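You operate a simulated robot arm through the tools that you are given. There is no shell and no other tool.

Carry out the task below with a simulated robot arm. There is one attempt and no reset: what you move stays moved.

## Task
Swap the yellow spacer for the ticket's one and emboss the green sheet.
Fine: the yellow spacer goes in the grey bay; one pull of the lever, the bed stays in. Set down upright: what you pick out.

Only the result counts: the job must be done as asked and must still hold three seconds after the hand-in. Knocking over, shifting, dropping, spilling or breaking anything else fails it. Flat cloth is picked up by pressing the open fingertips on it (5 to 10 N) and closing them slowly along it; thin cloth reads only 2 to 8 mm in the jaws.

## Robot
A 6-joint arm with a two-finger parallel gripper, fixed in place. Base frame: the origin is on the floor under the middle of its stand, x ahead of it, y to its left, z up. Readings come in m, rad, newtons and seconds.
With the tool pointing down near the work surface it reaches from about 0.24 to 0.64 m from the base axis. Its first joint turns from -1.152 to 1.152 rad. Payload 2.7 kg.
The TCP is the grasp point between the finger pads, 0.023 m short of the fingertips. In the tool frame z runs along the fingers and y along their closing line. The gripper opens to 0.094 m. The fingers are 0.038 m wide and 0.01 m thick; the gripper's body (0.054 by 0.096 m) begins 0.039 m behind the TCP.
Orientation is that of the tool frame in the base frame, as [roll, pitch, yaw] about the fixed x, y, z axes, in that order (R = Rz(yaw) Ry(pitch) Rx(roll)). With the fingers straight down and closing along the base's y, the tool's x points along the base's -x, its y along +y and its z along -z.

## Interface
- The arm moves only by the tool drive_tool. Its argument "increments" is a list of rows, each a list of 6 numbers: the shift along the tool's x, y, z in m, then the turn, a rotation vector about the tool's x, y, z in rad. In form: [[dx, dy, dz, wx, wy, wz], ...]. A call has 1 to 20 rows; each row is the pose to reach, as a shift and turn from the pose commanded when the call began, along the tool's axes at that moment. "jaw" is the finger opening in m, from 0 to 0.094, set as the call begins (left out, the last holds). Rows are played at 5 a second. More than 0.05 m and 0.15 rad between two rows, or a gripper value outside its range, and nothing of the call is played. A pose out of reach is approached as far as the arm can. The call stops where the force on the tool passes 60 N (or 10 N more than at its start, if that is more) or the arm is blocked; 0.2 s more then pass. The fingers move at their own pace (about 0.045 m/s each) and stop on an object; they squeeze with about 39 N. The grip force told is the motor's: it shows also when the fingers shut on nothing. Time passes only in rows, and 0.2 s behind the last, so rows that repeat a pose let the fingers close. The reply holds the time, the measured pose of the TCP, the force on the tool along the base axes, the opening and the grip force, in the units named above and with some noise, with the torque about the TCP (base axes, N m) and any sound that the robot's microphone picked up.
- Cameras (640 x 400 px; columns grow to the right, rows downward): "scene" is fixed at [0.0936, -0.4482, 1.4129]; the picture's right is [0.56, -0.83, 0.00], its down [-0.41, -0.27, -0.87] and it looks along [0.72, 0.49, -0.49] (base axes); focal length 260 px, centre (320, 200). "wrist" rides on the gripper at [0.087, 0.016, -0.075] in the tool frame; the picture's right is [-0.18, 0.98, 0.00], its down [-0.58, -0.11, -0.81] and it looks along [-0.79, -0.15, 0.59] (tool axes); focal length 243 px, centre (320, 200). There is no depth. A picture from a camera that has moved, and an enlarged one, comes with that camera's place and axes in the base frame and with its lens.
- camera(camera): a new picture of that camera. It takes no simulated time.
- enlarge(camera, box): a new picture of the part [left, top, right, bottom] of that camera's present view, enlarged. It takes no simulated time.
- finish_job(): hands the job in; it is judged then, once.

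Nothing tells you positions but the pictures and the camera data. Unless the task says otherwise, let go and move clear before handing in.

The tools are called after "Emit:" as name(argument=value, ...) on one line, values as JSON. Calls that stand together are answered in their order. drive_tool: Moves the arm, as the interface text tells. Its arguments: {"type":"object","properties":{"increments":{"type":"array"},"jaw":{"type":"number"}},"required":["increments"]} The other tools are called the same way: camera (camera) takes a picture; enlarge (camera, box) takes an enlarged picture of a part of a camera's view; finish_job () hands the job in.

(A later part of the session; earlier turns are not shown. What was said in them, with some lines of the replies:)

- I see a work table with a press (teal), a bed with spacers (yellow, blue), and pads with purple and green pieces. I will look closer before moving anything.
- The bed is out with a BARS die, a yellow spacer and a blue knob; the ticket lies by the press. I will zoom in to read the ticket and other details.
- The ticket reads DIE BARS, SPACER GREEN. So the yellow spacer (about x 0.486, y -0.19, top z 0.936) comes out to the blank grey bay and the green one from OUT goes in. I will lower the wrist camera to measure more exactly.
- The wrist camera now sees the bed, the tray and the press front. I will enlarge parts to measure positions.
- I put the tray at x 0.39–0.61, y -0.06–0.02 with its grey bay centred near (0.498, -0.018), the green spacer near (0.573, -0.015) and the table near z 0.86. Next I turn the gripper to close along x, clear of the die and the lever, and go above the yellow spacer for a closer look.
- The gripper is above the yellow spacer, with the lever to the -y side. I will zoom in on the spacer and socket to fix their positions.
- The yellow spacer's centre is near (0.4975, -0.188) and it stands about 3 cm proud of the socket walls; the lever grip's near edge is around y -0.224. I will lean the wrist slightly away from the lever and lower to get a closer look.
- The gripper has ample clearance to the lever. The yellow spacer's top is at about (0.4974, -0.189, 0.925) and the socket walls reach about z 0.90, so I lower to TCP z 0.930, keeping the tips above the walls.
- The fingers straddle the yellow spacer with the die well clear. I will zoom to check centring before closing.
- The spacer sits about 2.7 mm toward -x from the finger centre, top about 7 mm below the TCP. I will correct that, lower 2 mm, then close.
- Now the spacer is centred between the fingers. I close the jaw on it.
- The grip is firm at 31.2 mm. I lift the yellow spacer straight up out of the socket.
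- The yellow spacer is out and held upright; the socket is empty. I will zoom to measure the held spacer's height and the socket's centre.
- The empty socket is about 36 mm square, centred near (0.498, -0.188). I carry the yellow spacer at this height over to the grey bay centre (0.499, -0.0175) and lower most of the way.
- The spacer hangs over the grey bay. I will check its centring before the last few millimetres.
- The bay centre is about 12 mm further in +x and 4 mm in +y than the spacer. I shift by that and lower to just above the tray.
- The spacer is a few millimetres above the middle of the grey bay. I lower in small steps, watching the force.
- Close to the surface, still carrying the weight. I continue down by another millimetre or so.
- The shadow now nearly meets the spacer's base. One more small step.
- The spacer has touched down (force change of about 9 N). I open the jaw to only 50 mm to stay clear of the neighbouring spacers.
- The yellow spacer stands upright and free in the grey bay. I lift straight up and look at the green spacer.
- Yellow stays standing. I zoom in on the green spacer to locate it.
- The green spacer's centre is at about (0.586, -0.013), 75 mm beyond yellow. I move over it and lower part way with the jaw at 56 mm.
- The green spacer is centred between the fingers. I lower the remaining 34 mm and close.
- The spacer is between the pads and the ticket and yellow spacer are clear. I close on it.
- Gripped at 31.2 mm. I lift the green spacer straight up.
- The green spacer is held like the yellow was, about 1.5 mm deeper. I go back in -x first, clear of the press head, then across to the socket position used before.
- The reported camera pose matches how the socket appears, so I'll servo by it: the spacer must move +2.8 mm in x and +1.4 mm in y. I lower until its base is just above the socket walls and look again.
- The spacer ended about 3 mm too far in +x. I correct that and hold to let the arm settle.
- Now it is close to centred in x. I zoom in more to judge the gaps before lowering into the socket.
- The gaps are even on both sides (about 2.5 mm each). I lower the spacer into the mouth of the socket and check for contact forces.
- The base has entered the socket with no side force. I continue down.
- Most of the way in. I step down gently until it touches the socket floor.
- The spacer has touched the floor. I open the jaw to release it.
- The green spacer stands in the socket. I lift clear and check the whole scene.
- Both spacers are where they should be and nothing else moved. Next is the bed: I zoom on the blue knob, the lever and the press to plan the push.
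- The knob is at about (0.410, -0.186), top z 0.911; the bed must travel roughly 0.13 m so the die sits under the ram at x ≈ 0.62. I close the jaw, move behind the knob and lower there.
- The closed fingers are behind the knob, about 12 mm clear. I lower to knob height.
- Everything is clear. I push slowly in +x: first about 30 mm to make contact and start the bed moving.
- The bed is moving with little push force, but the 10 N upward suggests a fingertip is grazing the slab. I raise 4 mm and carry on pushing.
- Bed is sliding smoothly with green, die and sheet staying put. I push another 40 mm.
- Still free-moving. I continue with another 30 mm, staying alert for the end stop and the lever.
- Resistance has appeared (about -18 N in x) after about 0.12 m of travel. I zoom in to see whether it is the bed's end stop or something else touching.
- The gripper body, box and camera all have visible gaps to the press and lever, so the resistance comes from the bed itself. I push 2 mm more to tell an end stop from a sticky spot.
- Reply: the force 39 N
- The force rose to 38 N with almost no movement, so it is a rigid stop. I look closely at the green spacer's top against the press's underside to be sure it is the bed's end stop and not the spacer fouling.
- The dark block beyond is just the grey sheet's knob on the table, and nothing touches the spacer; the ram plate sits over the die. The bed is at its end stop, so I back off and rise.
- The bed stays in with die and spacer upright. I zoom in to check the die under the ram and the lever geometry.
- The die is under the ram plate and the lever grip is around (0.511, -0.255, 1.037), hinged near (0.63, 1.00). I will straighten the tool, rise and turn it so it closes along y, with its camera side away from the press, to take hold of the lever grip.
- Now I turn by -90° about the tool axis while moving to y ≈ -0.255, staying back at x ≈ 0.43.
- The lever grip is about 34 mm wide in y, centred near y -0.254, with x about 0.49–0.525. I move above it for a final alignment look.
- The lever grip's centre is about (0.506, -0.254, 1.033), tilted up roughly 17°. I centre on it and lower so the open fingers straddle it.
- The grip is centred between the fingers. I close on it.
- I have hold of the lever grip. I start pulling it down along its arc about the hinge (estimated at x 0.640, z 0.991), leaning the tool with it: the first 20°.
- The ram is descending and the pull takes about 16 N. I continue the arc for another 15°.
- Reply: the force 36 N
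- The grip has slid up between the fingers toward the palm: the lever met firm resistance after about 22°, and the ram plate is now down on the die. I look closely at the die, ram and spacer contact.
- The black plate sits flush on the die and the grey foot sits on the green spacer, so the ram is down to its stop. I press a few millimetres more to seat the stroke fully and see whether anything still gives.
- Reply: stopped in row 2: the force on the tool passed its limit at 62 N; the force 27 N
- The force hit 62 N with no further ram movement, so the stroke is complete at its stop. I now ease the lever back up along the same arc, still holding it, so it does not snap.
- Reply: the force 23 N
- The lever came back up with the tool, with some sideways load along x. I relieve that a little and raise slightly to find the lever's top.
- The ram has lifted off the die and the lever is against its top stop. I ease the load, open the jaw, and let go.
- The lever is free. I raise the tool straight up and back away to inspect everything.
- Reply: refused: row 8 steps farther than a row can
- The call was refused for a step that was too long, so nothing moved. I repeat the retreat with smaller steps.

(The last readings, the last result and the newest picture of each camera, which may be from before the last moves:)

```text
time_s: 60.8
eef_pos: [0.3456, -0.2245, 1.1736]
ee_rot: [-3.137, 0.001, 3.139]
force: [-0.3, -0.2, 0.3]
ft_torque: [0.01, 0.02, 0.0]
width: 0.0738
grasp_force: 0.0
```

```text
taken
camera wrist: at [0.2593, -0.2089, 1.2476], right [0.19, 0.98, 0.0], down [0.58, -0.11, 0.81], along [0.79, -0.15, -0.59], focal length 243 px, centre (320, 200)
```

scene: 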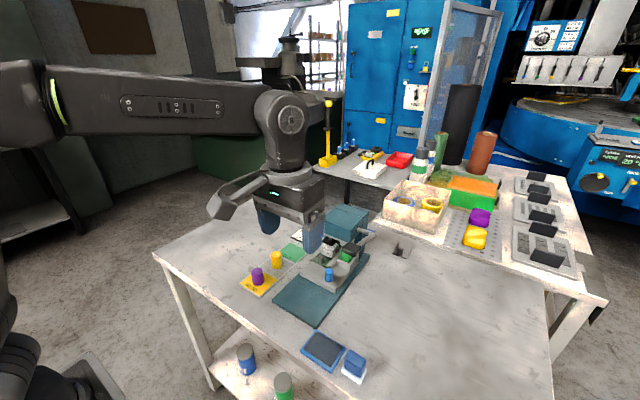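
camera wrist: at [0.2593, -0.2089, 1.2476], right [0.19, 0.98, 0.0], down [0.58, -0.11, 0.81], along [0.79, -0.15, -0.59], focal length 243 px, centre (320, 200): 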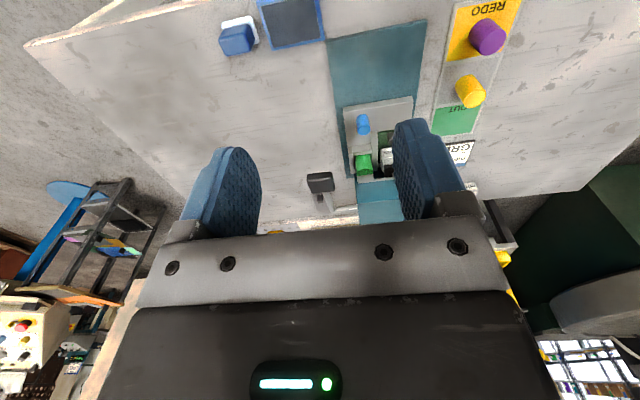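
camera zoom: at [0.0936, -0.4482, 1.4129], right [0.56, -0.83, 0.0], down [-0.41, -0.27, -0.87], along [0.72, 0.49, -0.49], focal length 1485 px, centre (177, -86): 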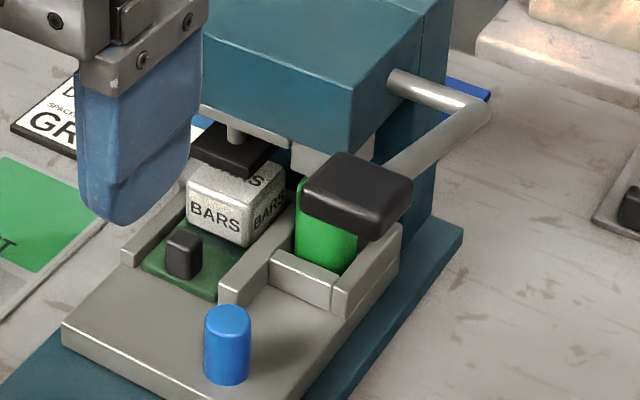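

The lever is back up, the bed is in, and the die, green spacer, yellow and purple all stand as they should. I take a last close look at the bed, sheet and tray.

Emit:
enlarge(camera="scene", box=[325, 235, 365, 270])

Emit:
enlarge(camera="scene", box=[235, 230, 315, 300])

Emit:
enlarge(camera="wrist", box=[300, 60, 500, 220])

Emit:
enlarge(camera="scene", box=[280, 180, 420, 400])

```text
11.43 times, centred on (345, 252) of scene
camera zoom: at [0.0936, -0.4482, 1.4129], right [0.56, -0.83, 0.0], down [-0.41, -0.27, -0.87], along [0.72, 0.49, -0.49], focal length 2971 px, centre (34, -400)
```

zoom: 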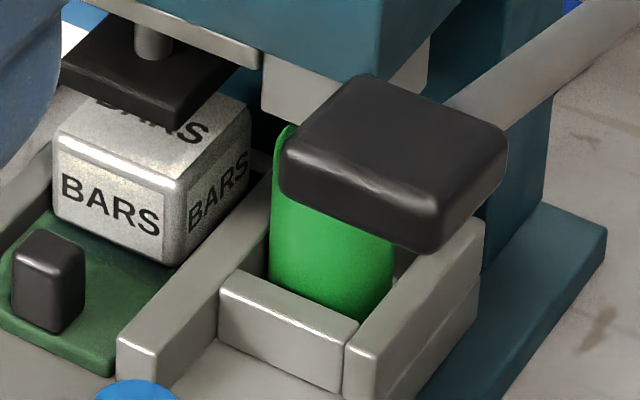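

```text
5.71 times, centred on (275, 265) of scene
camera zoom: at [0.0936, -0.4482, 1.4129], right [0.56, -0.83, 0.0], down [-0.41, -0.27, -0.87], along [0.72, 0.49, -0.49], focal length 1485 px, centre (577, -171)
```

zoom: 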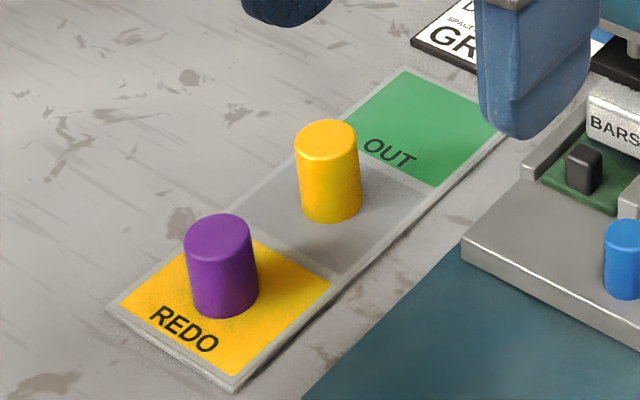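

```text
2.50 times, centred on (400, 140) of wrist
camera zoom: at [0.2593, -0.2089, 1.2476], right [0.19, 0.98, 0.0], down [0.58, -0.11, 0.81], along [0.79, -0.15, -0.59], focal length 606 px, centre (120, 350)
```

zoom: 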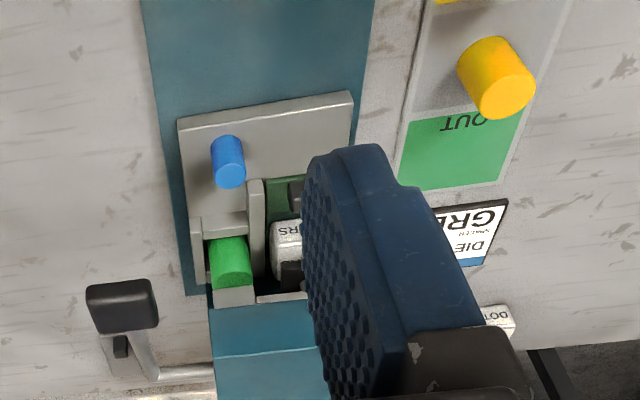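

```text
1.82 times, centred on (350, 290) of scene
camera zoom: at [0.0936, -0.4482, 1.4129], right [0.56, -0.83, 0.0], down [-0.41, -0.27, -0.87], along [0.72, 0.49, -0.49], focal length 473 px, centre (266, 36)
```

zoom: 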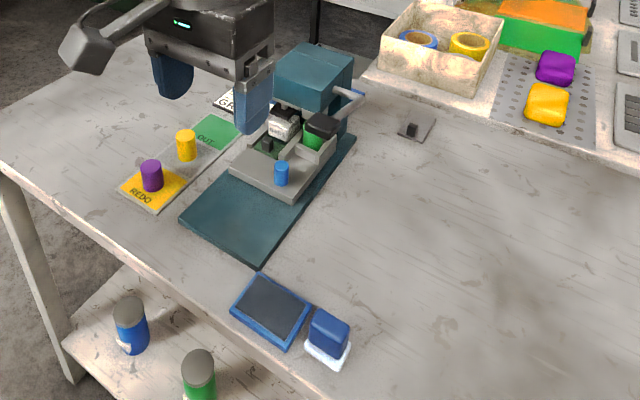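

I've finished the job and am handing it in. I couldn't see the embossed pattern because the die covers the sheet. My evidence that it worked is the full stroke: at the bottom, the ram plate sat flush on the die and the grey foot was on the spacer.

- **Yellow spacer:** it stands upright in the grey bay.
- **Green spacer:** it is seated in the bed socket, as the ticket asks.
- **Bed:** I pushed it in to its stop and it has stayed there.
- **Lever:** I pulled it once, down to its stop, and it is back up.
- **Arm:** it has let go and is well clear.

Nothing else looks disturbed.

Emit:
finish_job()

```text
The job is handed in.
```

I swapped the spacers and gave the press one full pull on the green sheet, and the job is handed in. I couldn't see the embossing itself, because the die still covers the sheet.

- **Yellow spacer:** it is out of the bed and standing upright in the grey bay.
- **Green spacer:** the ticket called for it with the BARS die, and it now stands in the bed socket.
- **Bed:** I pushed it in until it hit a firm stop, and it has stayed in.
- **Lever:** I pulled it once until it would go no further. At the bottom the ram plate looked flush on the die and the grey foot flush on the green spacer. The grip slid between the fingers on the way down, but the lever still made a single pull. I then eased it back up.

In the last pictures nothing else had moved or fallen. The arm has let go and is clear of the press.
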